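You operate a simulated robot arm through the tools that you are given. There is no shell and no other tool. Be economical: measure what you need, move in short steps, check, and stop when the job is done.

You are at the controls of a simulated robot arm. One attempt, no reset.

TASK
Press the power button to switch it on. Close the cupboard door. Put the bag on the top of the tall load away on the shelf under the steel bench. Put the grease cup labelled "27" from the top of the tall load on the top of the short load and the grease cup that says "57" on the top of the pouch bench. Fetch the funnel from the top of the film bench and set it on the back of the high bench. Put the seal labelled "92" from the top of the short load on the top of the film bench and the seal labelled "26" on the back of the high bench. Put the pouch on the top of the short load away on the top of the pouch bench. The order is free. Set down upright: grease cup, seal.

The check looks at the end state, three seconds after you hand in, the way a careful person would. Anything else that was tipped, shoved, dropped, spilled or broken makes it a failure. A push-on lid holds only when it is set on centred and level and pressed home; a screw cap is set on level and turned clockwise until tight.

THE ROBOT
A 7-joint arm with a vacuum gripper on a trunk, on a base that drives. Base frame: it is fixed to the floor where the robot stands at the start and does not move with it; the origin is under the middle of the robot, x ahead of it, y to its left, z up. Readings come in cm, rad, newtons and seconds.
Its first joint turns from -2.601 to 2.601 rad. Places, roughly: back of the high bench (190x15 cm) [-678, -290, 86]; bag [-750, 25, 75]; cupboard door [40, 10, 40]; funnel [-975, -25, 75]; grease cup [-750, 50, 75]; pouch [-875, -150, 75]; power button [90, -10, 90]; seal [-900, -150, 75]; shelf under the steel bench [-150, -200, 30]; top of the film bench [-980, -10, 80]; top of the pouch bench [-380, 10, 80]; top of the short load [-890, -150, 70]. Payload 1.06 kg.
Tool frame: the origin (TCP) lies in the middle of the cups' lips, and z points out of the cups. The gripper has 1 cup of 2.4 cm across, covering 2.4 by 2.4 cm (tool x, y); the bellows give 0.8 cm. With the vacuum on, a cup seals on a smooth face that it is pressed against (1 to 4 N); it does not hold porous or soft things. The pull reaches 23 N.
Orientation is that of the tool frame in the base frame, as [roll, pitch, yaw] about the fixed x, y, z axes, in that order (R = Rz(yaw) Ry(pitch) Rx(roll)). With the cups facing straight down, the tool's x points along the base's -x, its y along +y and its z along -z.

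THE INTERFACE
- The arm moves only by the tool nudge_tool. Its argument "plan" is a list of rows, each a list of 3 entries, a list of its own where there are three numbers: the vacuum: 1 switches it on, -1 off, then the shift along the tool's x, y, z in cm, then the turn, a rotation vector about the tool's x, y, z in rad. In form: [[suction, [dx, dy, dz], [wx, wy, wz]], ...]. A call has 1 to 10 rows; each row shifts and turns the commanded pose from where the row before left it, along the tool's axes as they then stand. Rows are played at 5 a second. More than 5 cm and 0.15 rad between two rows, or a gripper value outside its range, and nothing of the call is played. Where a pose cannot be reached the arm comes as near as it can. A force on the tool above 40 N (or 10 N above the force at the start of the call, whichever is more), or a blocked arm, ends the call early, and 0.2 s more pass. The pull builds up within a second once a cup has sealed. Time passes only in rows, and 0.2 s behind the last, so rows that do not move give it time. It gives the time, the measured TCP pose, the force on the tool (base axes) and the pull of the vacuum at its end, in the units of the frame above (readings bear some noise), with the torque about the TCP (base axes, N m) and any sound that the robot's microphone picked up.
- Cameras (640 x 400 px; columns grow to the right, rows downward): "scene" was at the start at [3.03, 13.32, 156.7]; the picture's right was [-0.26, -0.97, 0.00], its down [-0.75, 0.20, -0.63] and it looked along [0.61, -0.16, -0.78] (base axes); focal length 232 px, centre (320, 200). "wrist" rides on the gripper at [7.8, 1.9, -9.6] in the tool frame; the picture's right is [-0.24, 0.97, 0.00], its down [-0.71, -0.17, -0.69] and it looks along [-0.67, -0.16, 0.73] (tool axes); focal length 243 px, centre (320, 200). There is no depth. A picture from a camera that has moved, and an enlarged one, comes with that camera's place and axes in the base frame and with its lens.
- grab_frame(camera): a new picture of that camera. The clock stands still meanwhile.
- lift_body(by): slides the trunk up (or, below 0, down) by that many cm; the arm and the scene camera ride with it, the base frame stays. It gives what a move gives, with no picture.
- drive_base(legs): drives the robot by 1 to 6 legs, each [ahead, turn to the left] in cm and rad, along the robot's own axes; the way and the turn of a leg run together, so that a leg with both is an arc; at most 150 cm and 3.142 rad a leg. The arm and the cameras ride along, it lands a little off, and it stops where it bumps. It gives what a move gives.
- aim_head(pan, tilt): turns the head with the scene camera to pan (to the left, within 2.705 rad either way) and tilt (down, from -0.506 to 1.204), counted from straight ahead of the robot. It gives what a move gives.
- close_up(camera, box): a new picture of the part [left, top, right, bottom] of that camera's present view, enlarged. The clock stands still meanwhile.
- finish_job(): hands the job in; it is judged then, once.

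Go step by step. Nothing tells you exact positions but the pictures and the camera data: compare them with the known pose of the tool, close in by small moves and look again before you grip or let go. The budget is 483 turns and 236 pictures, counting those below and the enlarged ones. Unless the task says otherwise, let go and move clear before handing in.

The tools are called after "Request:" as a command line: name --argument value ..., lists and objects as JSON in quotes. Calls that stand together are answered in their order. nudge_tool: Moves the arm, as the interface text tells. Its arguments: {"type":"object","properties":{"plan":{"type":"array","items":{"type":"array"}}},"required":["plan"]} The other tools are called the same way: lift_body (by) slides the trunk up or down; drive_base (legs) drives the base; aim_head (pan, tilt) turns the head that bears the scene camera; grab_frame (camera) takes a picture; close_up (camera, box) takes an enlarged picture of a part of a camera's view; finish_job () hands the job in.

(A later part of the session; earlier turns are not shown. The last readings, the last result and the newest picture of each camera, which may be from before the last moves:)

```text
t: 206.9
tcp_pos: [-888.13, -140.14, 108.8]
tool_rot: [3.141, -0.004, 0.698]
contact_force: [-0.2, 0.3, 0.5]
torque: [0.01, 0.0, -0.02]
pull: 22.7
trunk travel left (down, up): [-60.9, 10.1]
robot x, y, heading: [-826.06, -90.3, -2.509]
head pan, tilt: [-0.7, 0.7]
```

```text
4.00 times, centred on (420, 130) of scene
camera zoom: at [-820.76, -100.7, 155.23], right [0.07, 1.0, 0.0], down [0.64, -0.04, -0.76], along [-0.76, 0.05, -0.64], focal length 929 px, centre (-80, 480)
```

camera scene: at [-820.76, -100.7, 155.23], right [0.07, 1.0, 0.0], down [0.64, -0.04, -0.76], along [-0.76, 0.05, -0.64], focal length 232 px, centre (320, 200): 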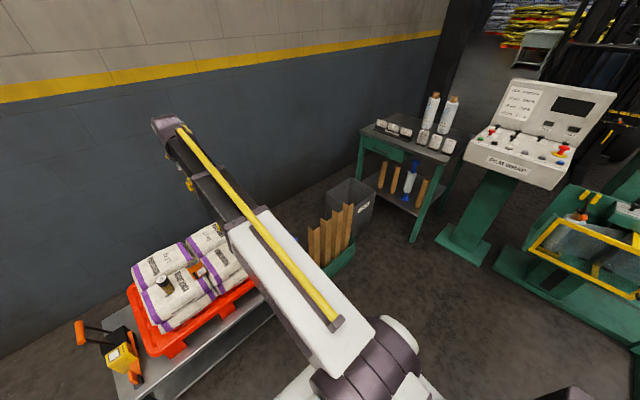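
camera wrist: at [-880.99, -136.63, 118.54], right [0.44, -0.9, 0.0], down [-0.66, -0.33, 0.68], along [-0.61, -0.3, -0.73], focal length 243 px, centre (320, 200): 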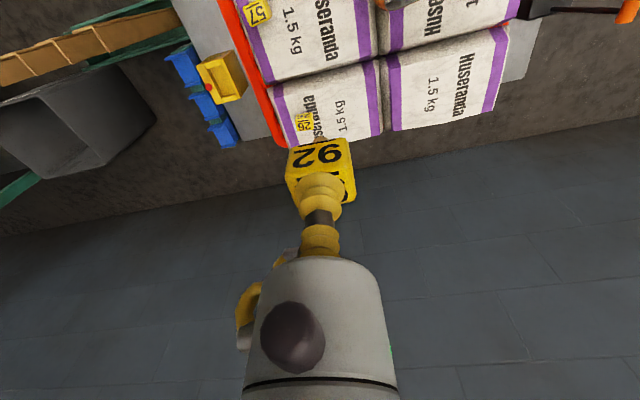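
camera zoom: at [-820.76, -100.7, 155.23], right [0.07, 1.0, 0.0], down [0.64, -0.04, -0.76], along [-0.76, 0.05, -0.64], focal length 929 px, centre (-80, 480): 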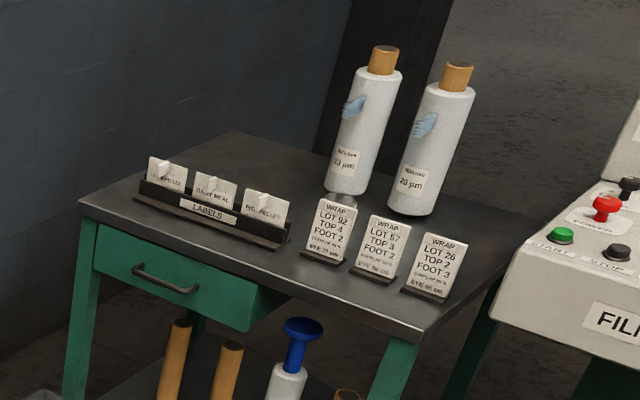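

The film bench is the small green table; the funnel may be behind the cards. Stow, drive closer and look.

Request:
nudge_tool --plan '[[1, [4.9, -0.4, 0], [0, 0, 0]], [1, [4.9, -0.4, 0], [0, 0, 0]], [1, [4.9, -0.4, 0], [0, 0, 0]], [1, [4.9, -0.4, 0], [0, 0, 0]], [1, [4.9, -0.4, 0], [0, 0, 0]], [1, [0, 0, -4], [0, 0, 0]]]'

Request:
drive_base --legs '[[0, -1.283], [60, 0], [0, 0.38]]'

Request:
aim_head --pan 0.1 --tilt 0.7

Request:
grab_frame --camera "scene"

Request:
grab_frame --camera "wrist"

```text
t: 208.3
tcp_pos: [-870.79, -122.84, 112.77]
tool_rot: [-3.141, -0.003, 0.699]
contact_force: [-0.1, 0.4, -0.4]
torque: [0.01, 0.02, -0.03]
pull: 22.8
trunk travel left (down, up): [-60.9, 10.1]
robot x, y, heading: [-826.02, -90.27, -2.512]
head pan, tilt: [-0.7, 0.7]
```

```text
t: 216.0
tcp_pos: [-925.94, -38.3, 112.81]
tool_rot: [3.141, -0.005, -0.215]
contact_force: [0.8, 0.2, 0.5]
torque: [-0.01, 0.01, -0.02]
pull: 23.3
trunk travel left (down, up): [-60.9, 10.1]
robot x, y, heading: [-873.11, -53.91, 2.861]
head pan, tilt: [-0.7, 0.7]
```

```text
t: 217.2
tcp_pos: [-926.0, -38.27, 112.85]
tool_rot: [3.141, -0.004, -0.215]
contact_force: [0.0, 0.5, 0.2]
torque: [-0.01, 0.01, 0.02]
pull: 22.7
trunk travel left (down, up): [-60.9, 10.1]
robot x, y, heading: [-872.91, -53.96, 2.857]
head pan, tilt: [0.099, 0.7]
```

```text
165 pictures are left
camera scene: at [-881.69, -69.68, 155.23], right [0.18, 0.98, 0.0], down [0.63, -0.12, -0.76], along [-0.75, 0.14, -0.64], focal length 232 px, centre (320, 200)
```

scene: 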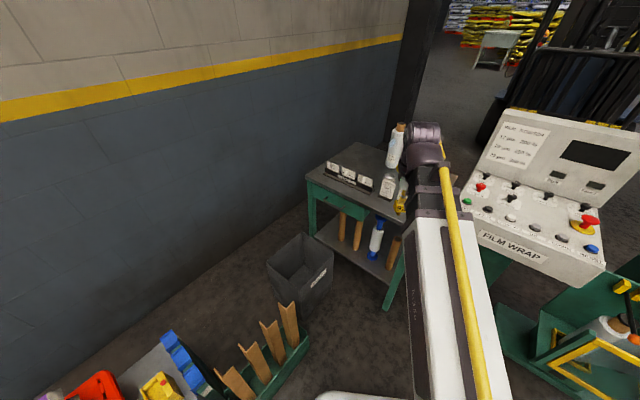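

```text
164 pictures are left
camera wrist: at [-918.81, -41.83, 122.48], right [-0.44, -0.9, 0.0], down [-0.66, 0.32, 0.68], along [-0.61, 0.3, -0.73], focal length 243 px, centre (320, 200)
```

wrist: 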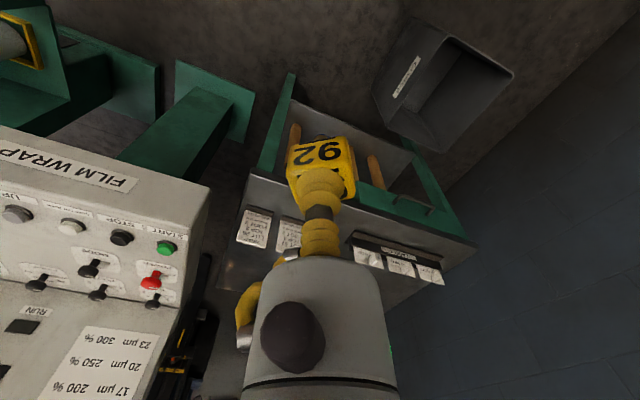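

Request:
drive_base --legs '[[33, -0.05]]'

Request:
nudge_tool --plan '[[1, [0, 0, -4], [0, 0, 0]], [1, [-5, 0, 0], [0, 0, 0]], [1, [-5, 0, 0], [0, 0, 0]], [1, [-3, 0, 0], [0, 0, 0]]]'

Request:
grab_frame --camera "wrist"

Request:
aim_head --pan 0.25 --tilt 0.8

Request:
grab_frame --camera "scene"

```text
t: 219.3
tcp_pos: [-956.03, -25.9, 112.79]
tool_rot: [3.142, -0.005, -0.266]
contact_force: [0.2, 0.2, 0.0]
torque: [0.03, 0.04, -0.02]
pull: 22.8
trunk travel left (down, up): [-60.9, 10.1]
robot x, y, heading: [-903.93, -44.21, 2.81]
head pan, tilt: [0.099, 0.7]
```

```text
t: 219.7
tcp_pos: [-956.26, -25.73, 114.84]
tool_rot: [-3.138, 0.01, -0.267]
contact_force: [-7.1, 2.8, -14.0]
torque: [0.32, 0.15, -0.12]
pull: 22.6
out of reach, approached as far as the arm can: row 1
trunk travel left (down, up): [-60.9, 10.1]
robot x, y, heading: [-903.72, -44.09, 2.809]
head pan, tilt: [0.099, 0.7]
stopped in row 1: the force on the tool passed its limit at 80 N (the readings are from after the stop); the commanded pose is now the measured one
```

```text
163 pictures are left
camera wrist: at [-949.17, -29.74, 124.42], right [-0.48, -0.88, 0.0], down [-0.63, 0.35, 0.69], along [-0.61, 0.34, -0.72], focal length 243 px, centre (320, 200)
```

wrist: 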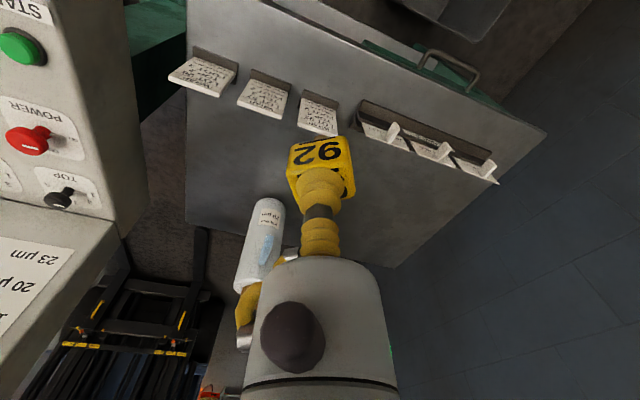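

```text
t: 220.4
tcp_pos: [-956.43, -25.81, 115.02]
tool_rot: [-3.136, 0.013, -0.267]
contact_force: [-11.9, 5.3, -25.4]
torque: [0.63, 0.46, -0.12]
pull: 23.0
trunk travel left (down, up): [-60.9, 10.1]
robot x, y, heading: [-904.0, -44.01, 2.811]
head pan, tilt: [0.25, 0.799]
```

```text
162 pictures are left
camera scene: at [-913.09, -60.73, 154.41], right [0.08, 1.0, 0.0], down [0.71, -0.06, -0.7], along [-0.69, 0.06, -0.72], focal length 232 px, centre (320, 200)
```

scene: 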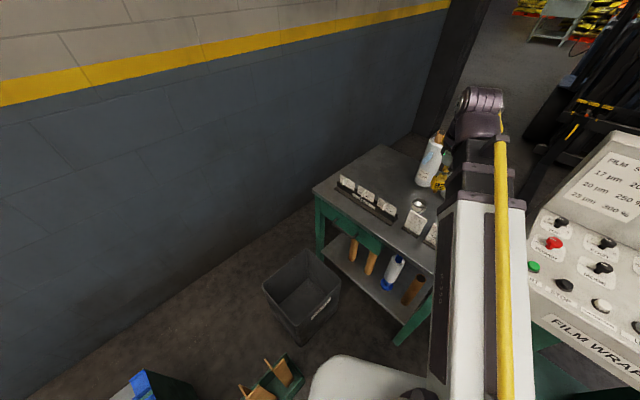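

Upward motion was blocked near the folded-arm limit. Ease back down and check the force.

Request:
nudge_tool --plan '[[1, [0, 0, 1], [0, 0, 0]], [1, [0, 0, 1], [0, 0, 0]]]'

Request:
close_up --camera "scene" --box '[340, 70, 580, 220]'

```text
t: 221.0
tcp_pos: [-956.37, -25.85, 112.87]
tool_rot: [-3.139, 0.01, -0.268]
contact_force: [1.6, -0.4, 0.1]
torque: [0.03, -0.02, 0.0]
pull: 22.8
trunk travel left (down, up): [-60.9, 10.1]
robot x, y, heading: [-903.75, -44.45, 2.81]
head pan, tilt: [0.25, 0.799]
```

```text
2.67 times, centred on (460, 145) of scene
camera zoom: at [-913.09, -60.73, 154.41], right [0.08, 1.0, 0.0], down [0.71, -0.06, -0.7], along [-0.69, 0.06, -0.72], focal length 619 px, centre (-53, 347)
```

zoom: 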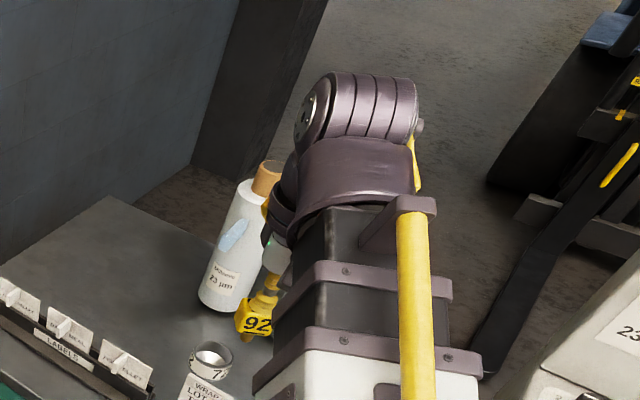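

That was just the folded-arm limit; it's free again. The funnel looks like the silver ring behind the LOT 92 card (≈[-980,-10]). I'll move seal 92 over the clear spot at ≈[-967.5,1.5].

Request:
nudge_tool --plan '[[1, [-2.56, -3.35, 0], [0, 0, 0]], [1, [-2.56, -3.35, 0], [0, 0, 0]], [1, [-2.56, -3.35, 0], [0, 0, 0]], [1, [-2.56, -3.35, 0], [0, 0, 0]], [1, [-2.56, -3.35, 0], [0, 0, 0]], [1, [-2.56, -3.35, 0], [0, 0, 0]], [1, [-2.56, -3.35, 0], [0, 0, 0]]]'

Request:
grab_frame --camera "wrist"

Request:
grab_frame --camera "scene"

```text
t: 222.6
tcp_pos: [-967.56, 1.64, 113.24]
tool_rot: [-3.137, 0.011, -0.267]
contact_force: [-0.6, -0.6, -0.7]
torque: [0.01, 0.0, -0.03]
pull: 23.2
trunk travel left (down, up): [-60.9, 10.1]
robot x, y, heading: [-903.89, -44.23, 2.813]
head pan, tilt: [0.25, 0.799]
```

```text
160 pictures are left
camera wrist: at [-960.34, -2.24, 122.89], right [-0.48, -0.88, 0.0], down [-0.63, 0.35, 0.69], along [-0.61, 0.34, -0.72], focal length 243 px, centre (320, 200)
```

wrist: 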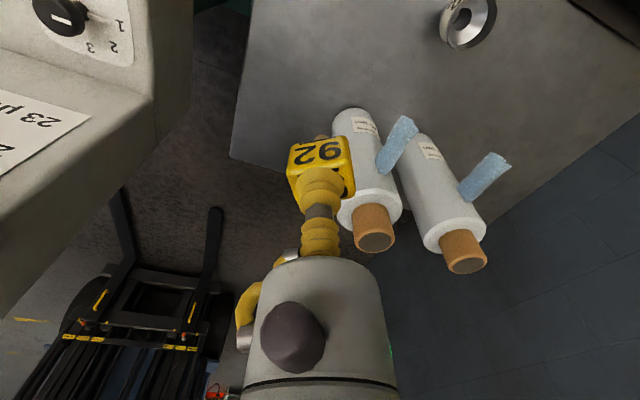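

```text
159 pictures are left
camera scene: at [-913.1, -60.71, 154.41], right [0.08, 1.0, 0.0], down [0.71, -0.06, -0.7], along [-0.69, 0.06, -0.72], focal length 232 px, centre (320, 200)
```

scene: 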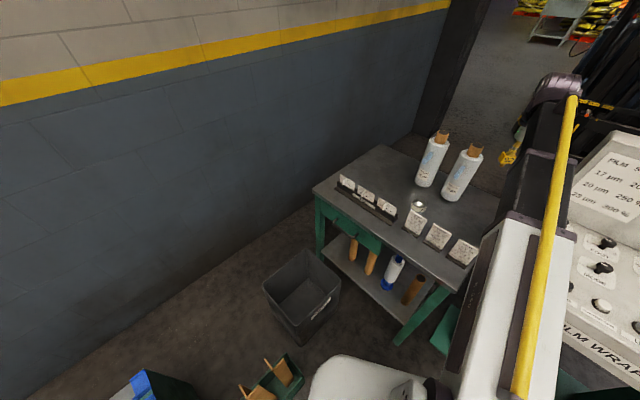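

The spot is clear. Lower the seal.

Request:
nudge_tool --plan '[[1, [0, 0, 5], [0, 0, 0]], [1, [0, 0, 5], [0, 0, 0]], [1, [0, 0, 5], [0, 0, 0]], [1, [0, 0, 5], [0, 0, 0]], [1, [0, 0, 5], [0, 0, 0]], [1, [0, 0, 4], [0, 0, 0]]]'

Request:
grab_frame --camera "wrist"

Request:
close_up --camera "scene" --box '[380, 150, 540, 250]'

```text
t: 224.0
tcp_pos: [-967.65, 1.76, 84.29]
tool_rot: [-3.136, 0.013, -0.268]
contact_force: [-0.6, 1.9, 20.1]
torque: [0.06, 0.07, -0.02]
pull: 22.8
trunk travel left (down, up): [-60.9, 10.1]
robot x, y, heading: [-903.59, -43.97, 2.809]
head pan, tilt: [0.25, 0.799]
```

```text
158 pictures are left
camera wrist: at [-960.47, -2.22, 93.8], right [-0.48, -0.88, 0.0], down [-0.63, 0.35, 0.7], along [-0.61, 0.34, -0.72], focal length 243 px, centre (320, 200)
```

wrist: 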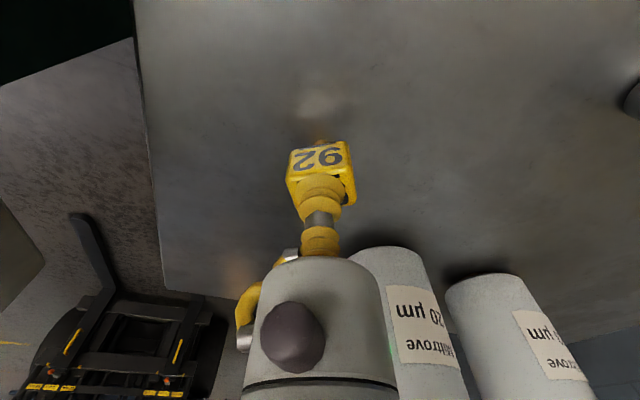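

```text
4.00 times, centred on (460, 200) of scene
camera zoom: at [-912.9, -60.86, 154.46], right [0.08, 1.0, 0.0], down [0.71, -0.06, -0.7], along [-0.7, 0.06, -0.72], focal length 929 px, centre (-240, 200)
```

zoom: 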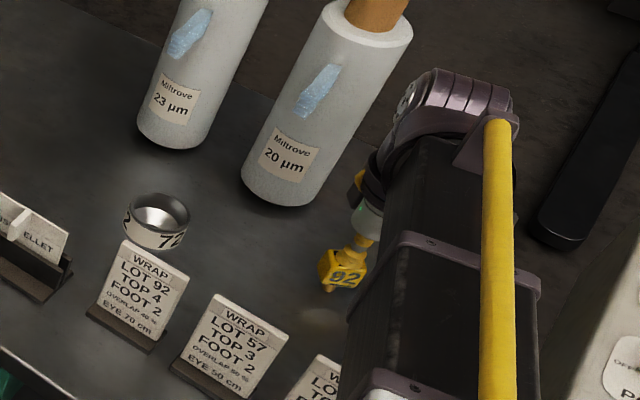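

It is resting on the bench. Ease, release, rise.

Request:
nudge_tool --plan '[[1, [0, 0, -0.35], [0, 0, 0]], [-1, [0, 0, 0], [0, 0, 0]], [-1, [0, 0, 0], [0, 0, 0]], [-1, [0, 0, 0], [0, 0, 0]], [-1, [0, 0, -0.6], [0, 0, 0]], [-1, [0, 0, -2], [0, 0, 0]], [-1, [0, 0, -4], [0, 0, 0]], [-1, [0, 0, -5], [0, 0, 0]], [-1, [0, 0, -5], [0, 0, 0]]]'

Request:
grab_frame --camera "wrist"

Request:
close_up --camera "scene" --box '[380, 170, 500, 245]'

```text
t: 226.0
tcp_pos: [-967.39, 1.8, 101.21]
tool_rot: [-3.138, 0.011, -0.267]
contact_force: [0.1, -0.1, 0.5]
torque: [-0.03, 0.01, -0.03]
pull: 0.0
trunk travel left (down, up): [-60.9, 10.1]
robot x, y, heading: [-903.62, -44.25, 2.809]
head pan, tilt: [0.25, 0.799]
```

```text
156 pictures are left
camera wrist: at [-960.31, -2.17, 110.72], right [-0.48, -0.88, 0.0], down [-0.63, 0.35, 0.69], along [-0.61, 0.34, -0.72], focal length 243 px, centre (320, 200)
```

wrist: 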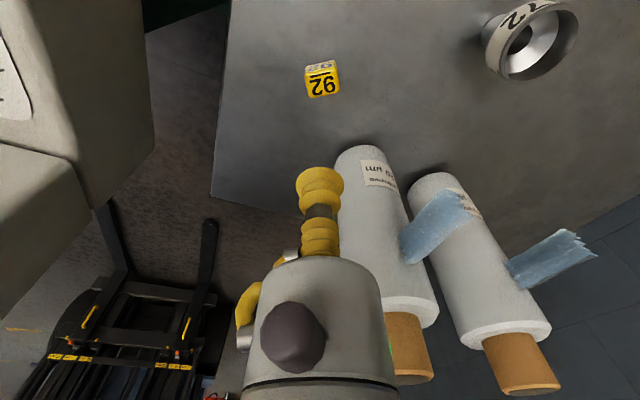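

```text
5.33 times, centred on (440, 208) of scene
camera zoom: at [-913.08, -60.73, 154.4], right [0.08, 1.0, 0.0], down [0.71, -0.06, -0.7], along [-0.69, 0.06, -0.72], focal length 1238 px, centre (-320, 160)
```

zoom: 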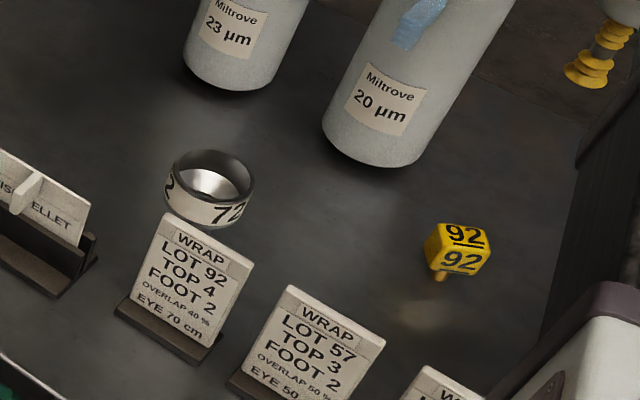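

Seal 92 stands upright. Now the funnel — take a close look.

Request:
close_up --camera "wrist" --box '[460, 0, 620, 100]'

```text
4.00 times, centred on (540, 50) of wrist
camera zoom: at [-960.31, -2.17, 110.72], right [-0.48, -0.88, 0.0], down [-0.63, 0.35, 0.69], along [-0.61, 0.34, -0.72], focal length 970 px, centre (-560, 800)
```

zoom: 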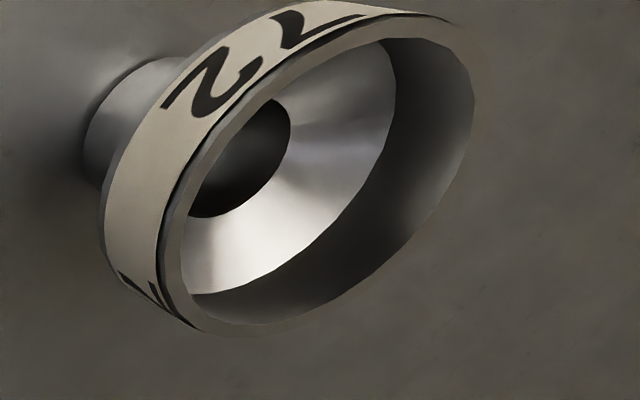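

The funnel stands on its spout at ≈[-974,-15.5], rim ≈6.6 cm wide. I'll look down into it to judge where the cup can seal.

Request:
nudge_tool --plan '[[-1, [0, 0, -4], [0, 0, 0]], [-1, [-2.4, 4.1, 0], [0, 0, 0]], [-1, [-2.4, 4.1, 0], [0, 0, 0]], [-1, [-2.4, 4.1, 0], [0, 0, 0]], [-1, [-2.4, 4.1, 0], [0, 0, 0]]]'

Request:
grab_frame --camera "wrist"

```text
t: 227.2
tcp_pos: [-981.32, -11.62, 105.21]
tool_rot: [-3.139, 0.012, -0.266]
contact_force: [-0.3, -0.4, 0.3]
torque: [0.01, 0.01, -0.01]
pull: 0.1
trunk travel left (down, up): [-60.9, 10.1]
robot x, y, heading: [-903.76, -44.13, 2.81]
head pan, tilt: [0.25, 0.799]
```

```text
153 pictures are left
camera wrist: at [-974.03, -15.62, 114.67], right [-0.48, -0.88, 0.0], down [-0.63, 0.35, 0.69], along [-0.61, 0.34, -0.72], focal length 243 px, centre (320, 200)
```

wrist: 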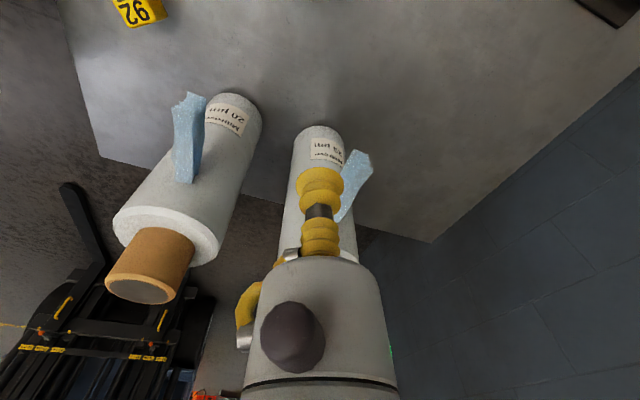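

Request:
nudge_tool --plan '[[-1, [4, 0, 0], [0, 0, 0]], [-1, [4, 0, 0], [0, 0, 0]]]'

Request:
close_up --camera "wrist" --box '[200, 0, 440, 150]'

```text
t: 227.8
tcp_pos: [-973.27, -13.76, 105.14]
tool_rot: [-3.138, 0.011, -0.266]
contact_force: [-1.0, 0.6, 0.2]
torque: [0.02, 0.01, -0.01]
pull: 0.0
trunk travel left (down, up): [-60.9, 10.1]
robot x, y, heading: [-903.84, -43.83, 2.806]
head pan, tilt: [0.25, 0.799]
```

```text
2.67 times, centred on (320, 75) of wrist
camera zoom: at [-966.05, -17.75, 114.67], right [-0.48, -0.88, 0.0], down [-0.63, 0.35, 0.69], along [-0.61, 0.34, -0.72], focal length 647 px, centre (320, 533)
```

zoom: 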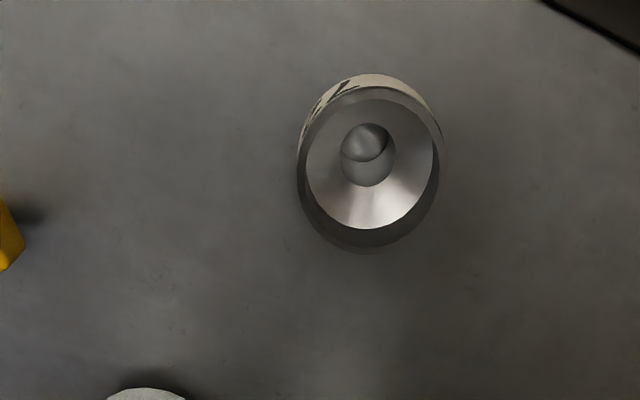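

Request:
close_up --camera "scene" --box '[404, 190, 436, 210]'

```text
16.00 times, centred on (420, 200) of scene
camera zoom: at [-913.06, -60.74, 154.41], right [0.08, 1.0, 0.0], down [0.71, -0.06, -0.7], along [-0.69, 0.06, -0.72], focal length 3715 px, centre (-1280, 200)
```

zoom: 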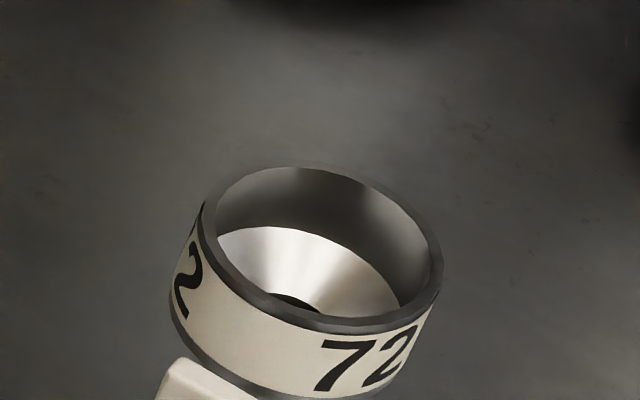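

The cone and rim are too narrow for the cup; only the outer label band (≈2.5 cm high, z≈85) will take it, from the side. The open approach direction is from behind-right (~52°). I'll raise and re-orient the tool high above.

Request:
nudge_tool --plan '[[-1, [0, 0, -4], [0, 0, 0]], [-1, [0, 0, -4], [0, 0, 0.14]], [-1, [0, 0, 0], [0, 0, 0.14]], [-1, [0, 0, 0], [0, 0, 0.14]], [-1, [0, 0, 0], [0, 0, 0.14]], [-1, [0, 0, 0], [0, 0, 0.14]], [-1, [0, 0, 0], [0, 0, 0.14]], [-1, [0, 0, 0], [0, 0, 0.14]]]'

Request:
nudge_tool --plan '[[-1, [0, 0, 0], [0, 0, 0.14]], [-1, [0, 0, 0], [0, 0, 0.14]], [-1, [0, 0, 0], [0, 0, 0.14]], [-1, [0, 0, 0], [0, 0, 0.14]], [-1, [0, 0, 0], [0, 0, 0.14]], [-1, [0, 0, 0], [0, 0, 0.14]], [-1, [0, 0, 0], [0, 0, 0.14]]]'

```text
t: 229.6
tcp_pos: [-973.34, -13.75, 113.09]
tool_rot: [3.134, 0.008, -1.25]
contact_force: [0.7, 0.1, -0.1]
torque: [-0.04, -0.01, -0.01]
pull: 0.0
trunk travel left (down, up): [-60.9, 10.1]
robot x, y, heading: [-903.76, -44.06, 2.811]
head pan, tilt: [0.25, 0.799]
```

```text
t: 231.2
tcp_pos: [-973.24, -13.71, 113.09]
tool_rot: [3.129, 0.001, -2.229]
contact_force: [0.4, 0.6, 0.3]
torque: [0.0, -0.01, 0.0]
pull: 0.0
trunk travel left (down, up): [-60.9, 10.1]
robot x, y, heading: [-904.13, -43.81, 2.81]
head pan, tilt: [0.25, 0.799]
```

Request:
nudge_tool --plan '[[-1, [-4.5, 0, -2], [0, 0, 0]], [-1, [-4.5, 0, 0], [0, 0.13, 0]], [-1, [0, 0, 0], [0, 0.13, 0]], [-1, [0, 0, 0], [0, 0.13, 0]], [-1, [0, 0, 0], [0, 0.13, 0]], [-1, [0, 0, 0], [0, 0.13, 0]]]'

Request:
grab_frame --camera "scene"

```text
t: 232.6
tcp_pos: [-967.7, -6.6, 115.18]
tool_rot: [3.126, -0.652, -2.217]
contact_force: [-0.4, 0.0, 0.1]
torque: [-0.04, -0.02, 0.01]
pull: 0.0
trunk travel left (down, up): [-60.9, 10.1]
robot x, y, heading: [-903.53, -43.67, 2.808]
head pan, tilt: [0.25, 0.799]
```

```text
150 pictures are left
camera scene: at [-913.09, -60.71, 154.41], right [0.08, 1.0, 0.0], down [0.71, -0.06, -0.7], along [-0.69, 0.06, -0.72], focal length 232 px, centre (320, 200)
```

scene: 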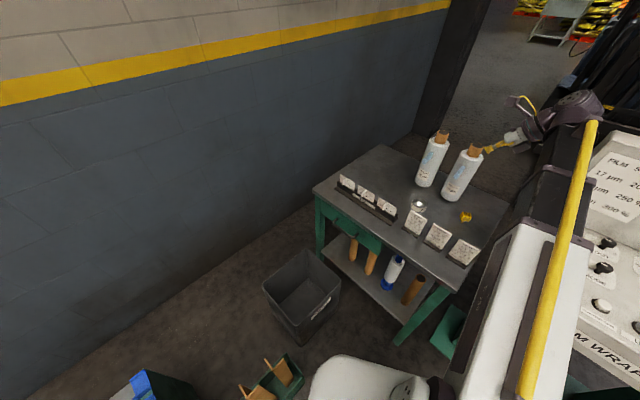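

Request:
nudge_tool --plan '[[-1, [0, 0, 0], [0, 0.124, 0]], [-1, [0, 0, 0], [0, 0.124, 0]], [-1, [0, 0, 0], [0, 0.124, 0]], [-1, [0, 0, 0], [0, 0.124, 0]], [-1, [0, 0, 0], [0, 0.124, 0]]]'

Request:
grab_frame --camera "scene"

Request:
grab_frame --camera "wrist"

```text
t: 233.8
tcp_pos: [-967.67, -6.78, 115.06]
tool_rot: [3.1, -1.271, -2.19]
contact_force: [0.8, 0.2, 0.0]
torque: [0.01, 0.02, -0.01]
pull: 0.1
trunk travel left (down, up): [-60.9, 10.1]
robot x, y, heading: [-903.6, -44.32, 2.813]
head pan, tilt: [0.25, 0.799]
```

```text
149 pictures are left
camera scene: at [-913.09, -60.72, 154.41], right [0.08, 1.0, 0.0], down [0.71, -0.06, -0.7], along [-0.69, 0.06, -0.72], focal length 232 px, centre (320, 200)
```

scene: 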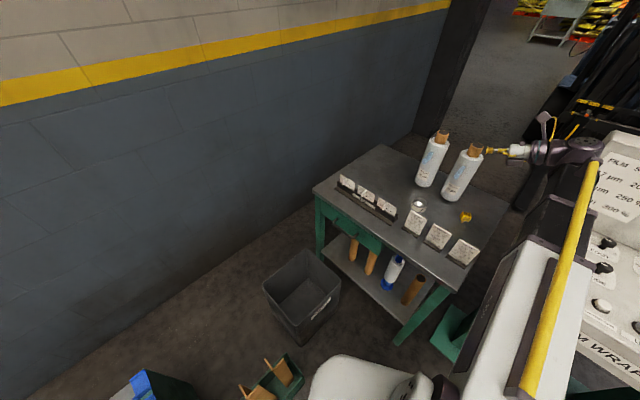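

```text
148 pictures are left
camera wrist: at [-964.96, -0.2, 125.49], right [-0.73, 0.65, -0.21], down [0.66, 0.58, -0.48], along [-0.19, -0.49, -0.85], focal length 243 px, centre (320, 200)
```

wrist: 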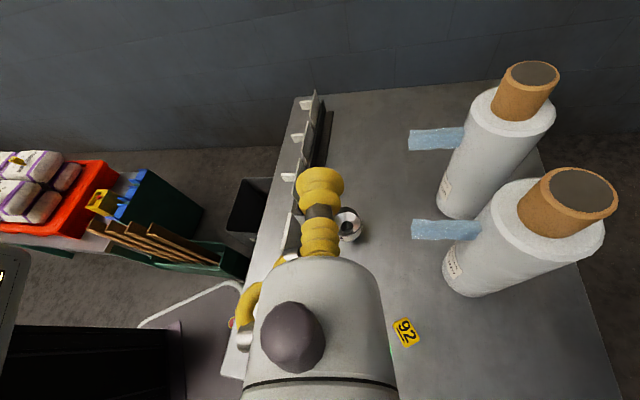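

The pose works. Check clearance between the wrist and the film-wrap machine.

Request:
aim_head --pan -0.35 --tilt 0.65

Request:
grab_frame --camera "scene"

```text
t: 234.8
tcp_pos: [-967.7, -6.64, 115.1]
tool_rot: [3.104, -1.27, -2.189]
contact_force: [-0.8, 0.0, -0.2]
torque: [0.01, 0.01, 0.02]
pull: 0.1
trunk travel left (down, up): [-60.9, 10.1]
robot x, y, heading: [-903.97, -43.94, 2.809]
head pan, tilt: [-0.351, 0.649]
```

```text
147 pictures are left
camera scene: at [-911.78, -55.92, 155.66], right [0.63, 0.78, 0.0], down [0.47, -0.38, -0.8], along [-0.62, 0.5, -0.6], focal length 232 px, centre (320, 200)
```

scene: 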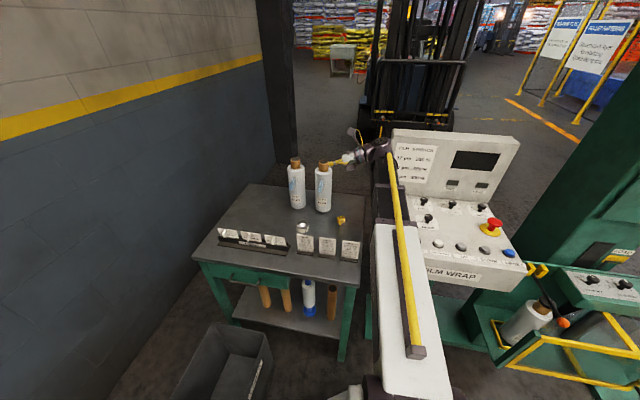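

Clearance to the machine looks about 8 cm from the wrist. Lower in two stages to a pre-contact pose 4 cm from the band.

Request:
nudge_tool --plan '[[-1, [-3.79, -0.09, 1.704], [0, 0, 0]], [-1, [-3.79, -0.09, 1.704], [0, 0, 0]], [-1, [-3.79, -0.09, 1.704], [0, 0, 0]], [-1, [-3.79, -0.09, 1.704], [0, 0, 0]]]'

Request:
grab_frame --camera "wrist"

Request:
grab_frame --camera "scene"

```text
t: 235.8
tcp_pos: [-968.87, -8.34, 98.51]
tool_rot: [3.101, -1.269, -2.187]
contact_force: [0.1, 0.0, -1.1]
torque: [-0.02, -0.01, 0.02]
pull: 0.1
trunk travel left (down, up): [-60.9, 10.1]
robot x, y, heading: [-903.77, -44.3, 2.811]
head pan, tilt: [-0.351, 0.649]
```

```text
146 pictures are left
camera wrist: at [-966.09, -1.93, 108.89], right [-0.73, 0.65, -0.21], down [0.66, 0.58, -0.48], along [-0.18, -0.49, -0.85], focal length 243 px, centre (320, 200)
```

wrist: 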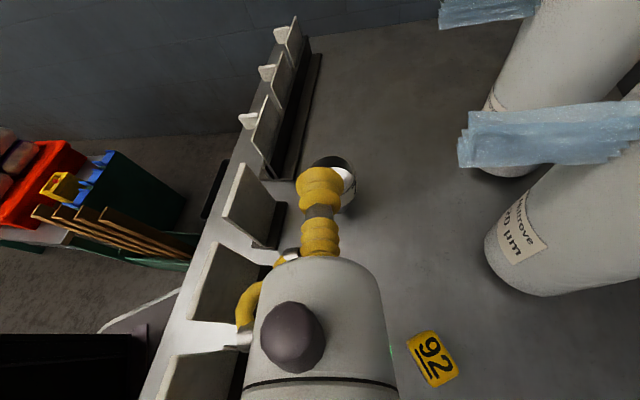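

```text
145 pictures are left
camera scene: at [-911.78, -55.91, 155.67], right [0.63, 0.78, 0.0], down [0.47, -0.38, -0.8], along [-0.62, 0.5, -0.6], focal length 232 px, centre (320, 200)
```

scene: 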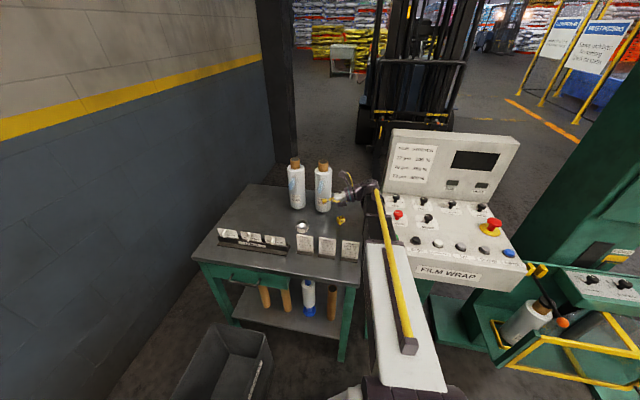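

Request:
nudge_tool --plan '[[-1, [-3.79, -0.09, 1.704], [0, 0, 0]], [-1, [-3.79, -0.09, 1.704], [0, 0, 0]], [-1, [-2.6, -0.09, 1.2], [0, 0, 0]]]'

Request:
grab_frame --camera "wrist"

Request:
close_up --camera "scene" --box '[260, 170, 420, 270]'

```text
t: 236.6
tcp_pos: [-969.72, -9.55, 87.53]
tool_rot: [3.1, -1.269, -2.187]
contact_force: [0.3, -0.2, 0.7]
torque: [0.0, -0.03, -0.01]
pull: 0.0
trunk travel left (down, up): [-60.9, 10.1]
robot x, y, heading: [-903.75, -44.14, 2.814]
head pan, tilt: [-0.351, 0.649]
```

```text
144 pictures are left
camera wrist: at [-966.89, -3.11, 97.92], right [-0.73, 0.65, -0.21], down [0.66, 0.58, -0.48], along [-0.18, -0.49, -0.85], focal length 243 px, centre (320, 200)
```

wrist: 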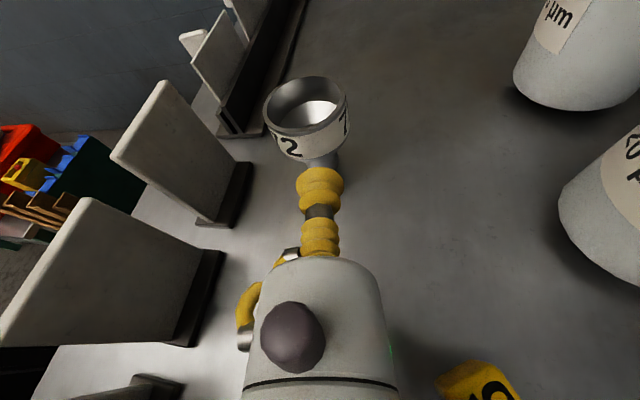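

```text
4.00 times, centred on (340, 220) of scene
camera zoom: at [-911.79, -55.91, 155.67], right [0.63, 0.78, 0.0], down [0.47, -0.38, -0.8], along [-0.62, 0.5, -0.6], focal length 929 px, centre (240, 120)
```

zoom: 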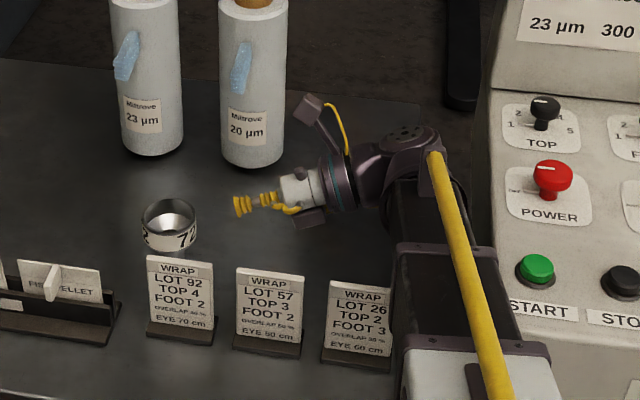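

Great view: the cup faces the label band. I'll refine the approach (flatter tilt ~10°, direction ~43°) and re-centre before touching.

Request:
nudge_tool --plan '[[-1, [-1.38, -2.15, 0.97], [0, 0, 0]], [-1, [0, 0, 0], [-0.075, -0.001, 0.023]], [-1, [0, 0, 0], [-0.075, -0.001, 0.023]], [-1, [0, 0, 0], [0, 0.125, 0]]]'

Request:
grab_frame --camera "wrist"

Request:
close_up --camera "scene" --box '[284, 200, 364, 250]'

```text
t: 237.6
tcp_pos: [-968.1, -11.19, 86.04]
tool_rot: [3.063, -1.397, -2.309]
contact_force: [0.0, 0.5, 0.2]
torque: [0.04, 0.01, -0.01]
pull: 0.0
trunk travel left (down, up): [-60.9, 10.1]
robot x, y, heading: [-903.41, -44.17, 2.811]
head pan, tilt: [-0.351, 0.649]
```

```text
142 pictures are left
camera wrist: at [-963.47, -4.44, 95.52], right [-0.64, 0.74, -0.22], down [0.69, 0.43, -0.58], along [-0.33, -0.52, -0.78], focal length 243 px, centre (320, 200)
```

wrist: 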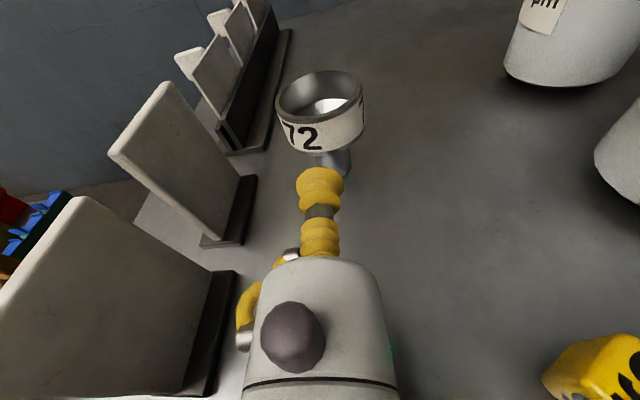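

```text
8.00 times, centred on (324, 225) of scene
camera zoom: at [-911.66, -55.95, 155.72], right [0.63, 0.78, 0.0], down [0.47, -0.38, -0.8], along [-0.62, 0.5, -0.6], focal length 1858 px, centre (288, 0)
```

zoom: 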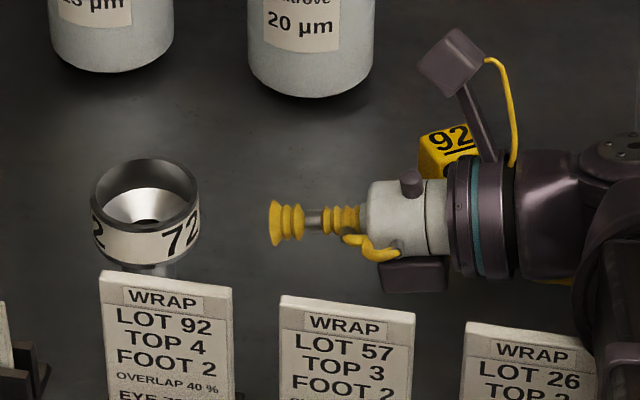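

Lined up laterally. Advance with vacuum on, nearly to contact.

Request:
nudge_tool --plan '[[1, [0.25, 0, 1.5], [0, 0, 0]], [1, [0, 0, 1.0], [0, 0, 0]], [1, [0, 0, 0.4], [0, 0, 0]]]'

Request:
grab_frame --camera "wrist"

Request:
close_up --camera "scene" --box '[284, 200, 364, 250]'

```text
t: 238.4
tcp_pos: [-970.18, -13.16, 85.9]
tool_rot: [3.062, -1.395, -2.307]
contact_force: [-0.3, -0.1, 0.2]
torque: [0.01, 0.02, 0.03]
pull: 0.0
trunk travel left (down, up): [-60.9, 10.1]
robot x, y, heading: [-903.98, -43.87, 2.809]
head pan, tilt: [-0.351, 0.649]
```

```text
140 pictures are left
camera wrist: at [-965.55, -6.47, 95.28], right [-0.64, 0.74, -0.22], down [0.69, 0.43, -0.58], along [-0.33, -0.52, -0.78], focal length 243 px, centre (320, 200)
```

wrist: 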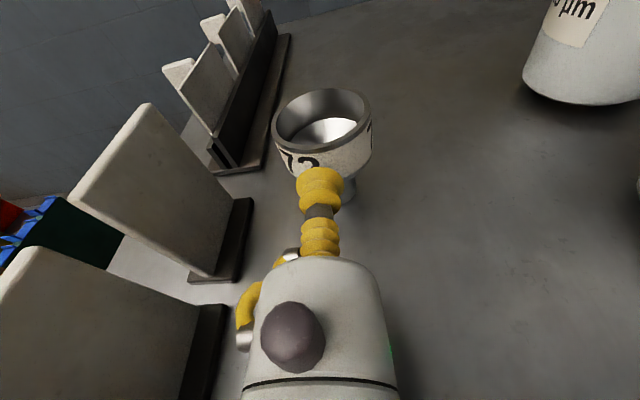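

```text
8.00 times, centred on (324, 225) of scene
camera zoom: at [-911.55, -55.95, 155.69], right [0.63, 0.78, 0.0], down [0.47, -0.38, -0.8], along [-0.62, 0.5, -0.6], focal length 1858 px, centre (288, 0)
```

zoom: 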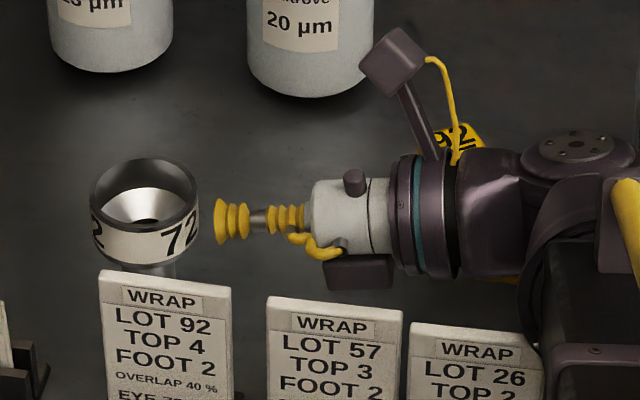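

Aligned at mid-band, ≈1 cm gap. Creep in.

Request:
nudge_tool --plan '[[1, [0, 0, 0.5], [0, 0, 0]], [1, [0, 0, 0.25], [0, 0, 0]], [1, [0, 0, 0.2], [0, 0, 0]], [1, [0, 0, 0.2], [0, 0, 0]], [1, [0, 0, 0], [0, 0, 0]]]'

Request:
close_up --camera "scene" --box '[284, 200, 364, 250]'

```text
t: 239.6
tcp_pos: [-971.2, -14.14, 85.17]
tool_rot: [3.082, -1.394, -2.323]
contact_force: [0.2, 0.7, 0.8]
torque: [0.0, 0.01, 0.01]
pull: 0.1
trunk travel left (down, up): [-60.9, 10.1]
robot x, y, heading: [-904.22, -44.01, 2.814]
head pan, tilt: [-0.351, 0.649]
```

```text
8.00 times, centred on (324, 225) of scene
camera zoom: at [-911.73, -55.91, 155.62], right [0.63, 0.78, 0.0], down [0.47, -0.38, -0.8], along [-0.62, 0.5, -0.6], focal length 1858 px, centre (288, 0)
```

zoom: 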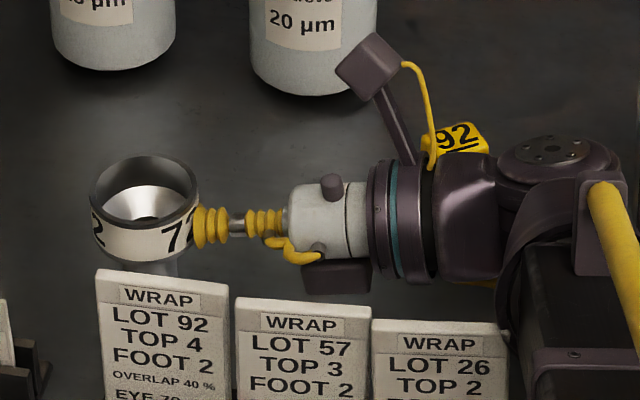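

Request:
nudge_tool --plan '[[1, [0, 0, 0.2], [0, 0, 0]], [1, [0, 0, 0.2], [0, 0, 0]], [1, [0, 0, 0], [0, 0, 0]], [1, [0, 0, 0], [0, 0, 0]]]'

Request:
close_up --camera "wrist" --box '[240, 60, 400, 160]'

```text
t: 240.6
tcp_pos: [-971.32, -14.39, 85.32]
tool_rot: [3.074, -1.395, -2.316]
contact_force: [0.2, -0.3, 1.1]
torque: [-0.02, 0.01, 0.0]
pull: 0.0
trunk travel left (down, up): [-60.9, 10.1]
robot x, y, heading: [-903.62, -44.01, 2.812]
head pan, tilt: [-0.351, 0.649]
```

```text
4.00 times, centred on (320, 110) of wrist
camera zoom: at [-966.78, -7.5, 94.87], right [-0.64, 0.74, -0.22], down [0.69, 0.43, -0.58], along [-0.33, -0.52, -0.79], focal length 970 px, centre (320, 560)
```

zoom: 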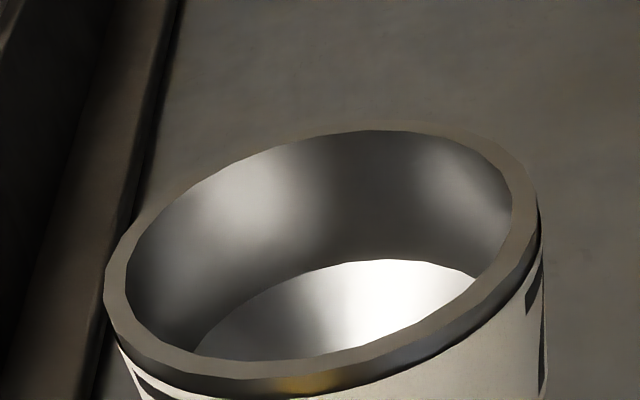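

Request:
nudge_tool --plan '[[1, [0.2, 0, 0.2], [0, 0, 0]], [1, [0, 0, 0.2], [0, 0, 0]], [1, [0, 0, 0.2], [0, 0, 0]], [1, [0, 0, 0], [0, 0, 0]], [1, [0, 0, 0], [0, 0, 0]]]'

Request:
close_up --camera "scene" --box '[284, 200, 364, 250]'

```text
t: 241.8
tcp_pos: [-972.0, -14.71, 85.37]
tool_rot: [3.072, -1.395, -2.317]
contact_force: [0.1, 0.5, 0.2]
torque: [-0.02, -0.01, -0.02]
pull: 0.1
trunk travel left (down, up): [-60.9, 10.1]
robot x, y, heading: [-904.04, -44.21, 2.811]
head pan, tilt: [-0.351, 0.649]
```

```text
8.00 times, centred on (324, 225) of scene
camera zoom: at [-911.77, -55.9, 155.67], right [0.63, 0.78, 0.0], down [0.47, -0.38, -0.8], along [-0.62, 0.5, -0.6], focal length 1858 px, centre (288, 0)
```

zoom: 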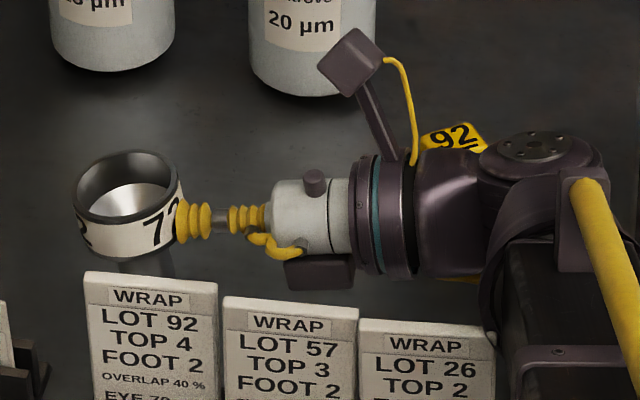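

The funnel is light and just slides at gentle pressure, so no seal. Back off, flatten the tilt to ~4°, and check alignment before a brisker contact.

Request:
nudge_tool --plan '[[1, [0, 0, -1.5], [0, 0, 0]], [1, [0, 0, 0], [0, 0.1, 0]], [1, [0, 0, 0], [0, 0, 0]]]'

Request:
grab_frame --camera "wrist"

Request:
close_up --camera "scene" --box '[284, 200, 348, 240]'

```text
t: 242.6
tcp_pos: [-970.77, -13.76, 85.61]
tool_rot: [2.985, -1.493, -2.229]
contact_force: [-0.7, 0.0, 0.0]
torque: [-0.01, 0.01, -0.01]
pull: 0.1
trunk travel left (down, up): [-60.9, 10.1]
robot x, y, heading: [-904.07, -43.87, 2.816]
head pan, tilt: [-0.351, 0.649]
```

```text
135 pictures are left
camera wrist: at [-965.57, -6.3, 94.22], right [-0.66, 0.72, -0.22], down [0.65, 0.39, -0.66], along [-0.39, -0.58, -0.72], focal length 243 px, centre (320, 200)
```

wrist: 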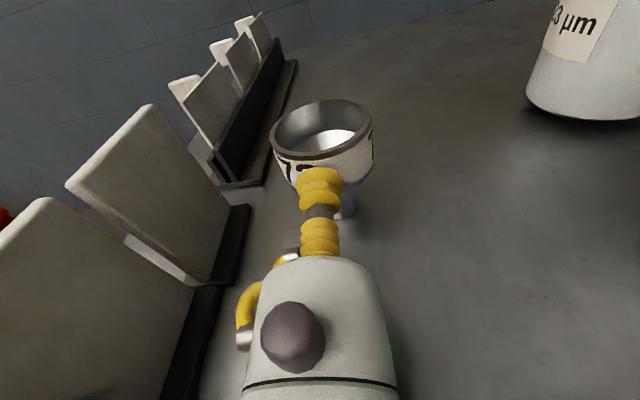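

```text
10.00 times, centred on (316, 220) of scene
camera zoom: at [-911.79, -55.9, 155.67], right [0.63, 0.78, 0.0], down [0.47, -0.38, -0.8], along [-0.62, 0.5, -0.6], focal length 2322 px, centre (360, 0)
```

zoom: 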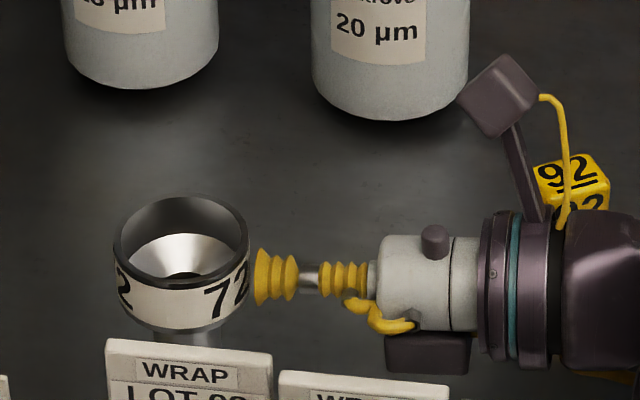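

Interesting: the funnel had only rocked and settled back to its place (tips rather than slides). I'll try a vertical press centred on the cone instead. Retreat, rise and turn the tool down.

Request:
nudge_tool --plan '[[-1, [0, 0, -4], [0, 0, 0]], [-1, [4.5, 0, -1], [0, 0, 0]], [-1, [4.5, 0, 0], [0, 0, 0]], [-1, [4.5, 0, 0], [0, 0, 0]], [-1, [4.5, 0, 0], [0, 0, 0]], [-1, [4.5, 0, 0], [0, 0, 0]], [-1, [4.5, 0, 0], [0, 0, 0]]]'

Request:
nudge_tool --plan '[[-1, [0, 0, 0], [0, -0.149, 0]], [-1, [0, 0, 0], [0, -0.149, 0]], [-1, [0, 0, 0], [0, -0.149, 0]], [-1, [0, 0, 0], [0, -0.149, 0]], [-1, [0, 0, 0], [0, -0.149, 0]], [-1, [0, 0, 0], [0, -0.149, 0]], [-1, [0, 0, 0], [0, -0.149, 0]], [-1, [0, 0, 0], [0, -0.149, 0]], [-1, [0, 0, 0], [0, -0.149, 0]], [-1, [0, 0, 0], [0, -0.149, 0]]]'

Request:
grab_frame --camera "wrist"

```text
t: 244.2
tcp_pos: [-968.58, -11.89, 112.92]
tool_rot: [2.998, -1.494, -2.239]
contact_force: [-1.0, 0.0, -0.2]
torque: [0.03, 0.01, 0.02]
pull: 0.1
trunk travel left (down, up): [-60.9, 10.1]
robot x, y, heading: [-904.03, -43.81, 2.811]
head pan, tilt: [-0.351, 0.649]
```

```text
t: 246.4
tcp_pos: [-968.48, -11.88, 113.01]
tool_rot: [3.131, -0.004, -2.382]
contact_force: [0.9, -0.5, -0.1]
torque: [-0.04, -0.04, -0.06]
pull: 0.0
trunk travel left (down, up): [-60.9, 10.1]
robot x, y, heading: [-904.04, -44.07, 2.808]
head pan, tilt: [-0.351, 0.649]
```

```text
133 pictures are left
camera wrist: at [-975.41, -16.03, 122.66], right [-0.5, 0.87, 0.01], down [0.64, 0.36, 0.68], along [0.59, 0.35, -0.73], focal length 243 px, centre (320, 200)
```

wrist: 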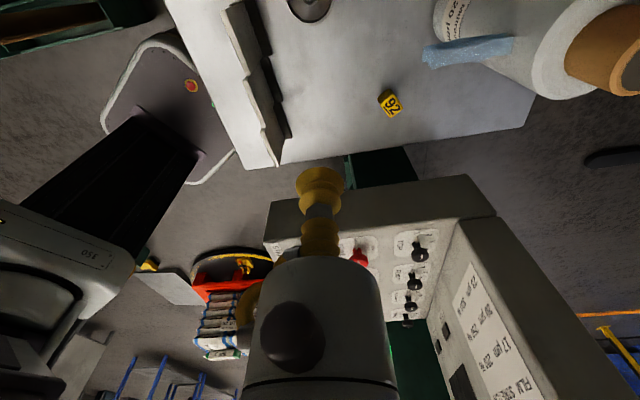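

Request:
nudge_tool --plan '[[-1, [2.75, 0.2, 0], [0, 0, 0]], [-1, [2.75, 0.2, 0], [0, 0, 0]], [-1, [0, 0, 5], [0, 0, 0]], [-1, [0, 0, 5], [0, 0, 0]], [-1, [0, 0, 5], [0, 0, 0]], [-1, [0, 0, 3], [0, 0, 0]]]'

Request:
close_up --camera "wrist" --box '[240, 70, 400, 170]'

```text
t: 247.8
tcp_pos: [-973.06, -15.0, 95.07]
tool_rot: [3.128, -0.005, -2.385]
contact_force: [0.8, 0.0, -0.1]
torque: [0.0, -0.01, -0.02]
pull: 0.0
trunk travel left (down, up): [-60.9, 10.1]
robot x, y, heading: [-904.16, -43.95, 2.811]
head pan, tilt: [-0.351, 0.649]
```

```text
4.00 times, centred on (320, 120) of wrist
camera zoom: at [-979.86, -19.15, 104.73], right [-0.5, 0.87, 0.01], down [0.64, 0.36, 0.68], along [0.59, 0.35, -0.73], focal length 970 px, centre (320, 520)
```

zoom: 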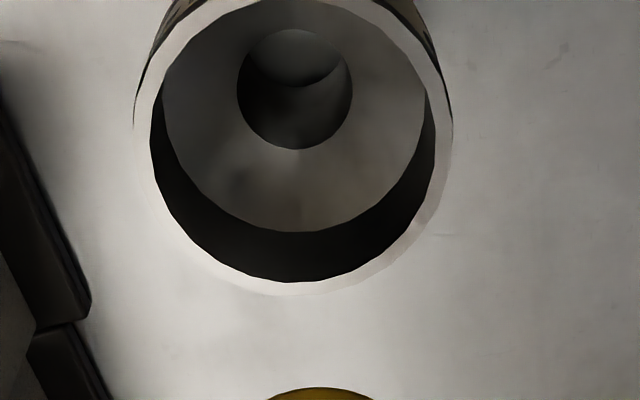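

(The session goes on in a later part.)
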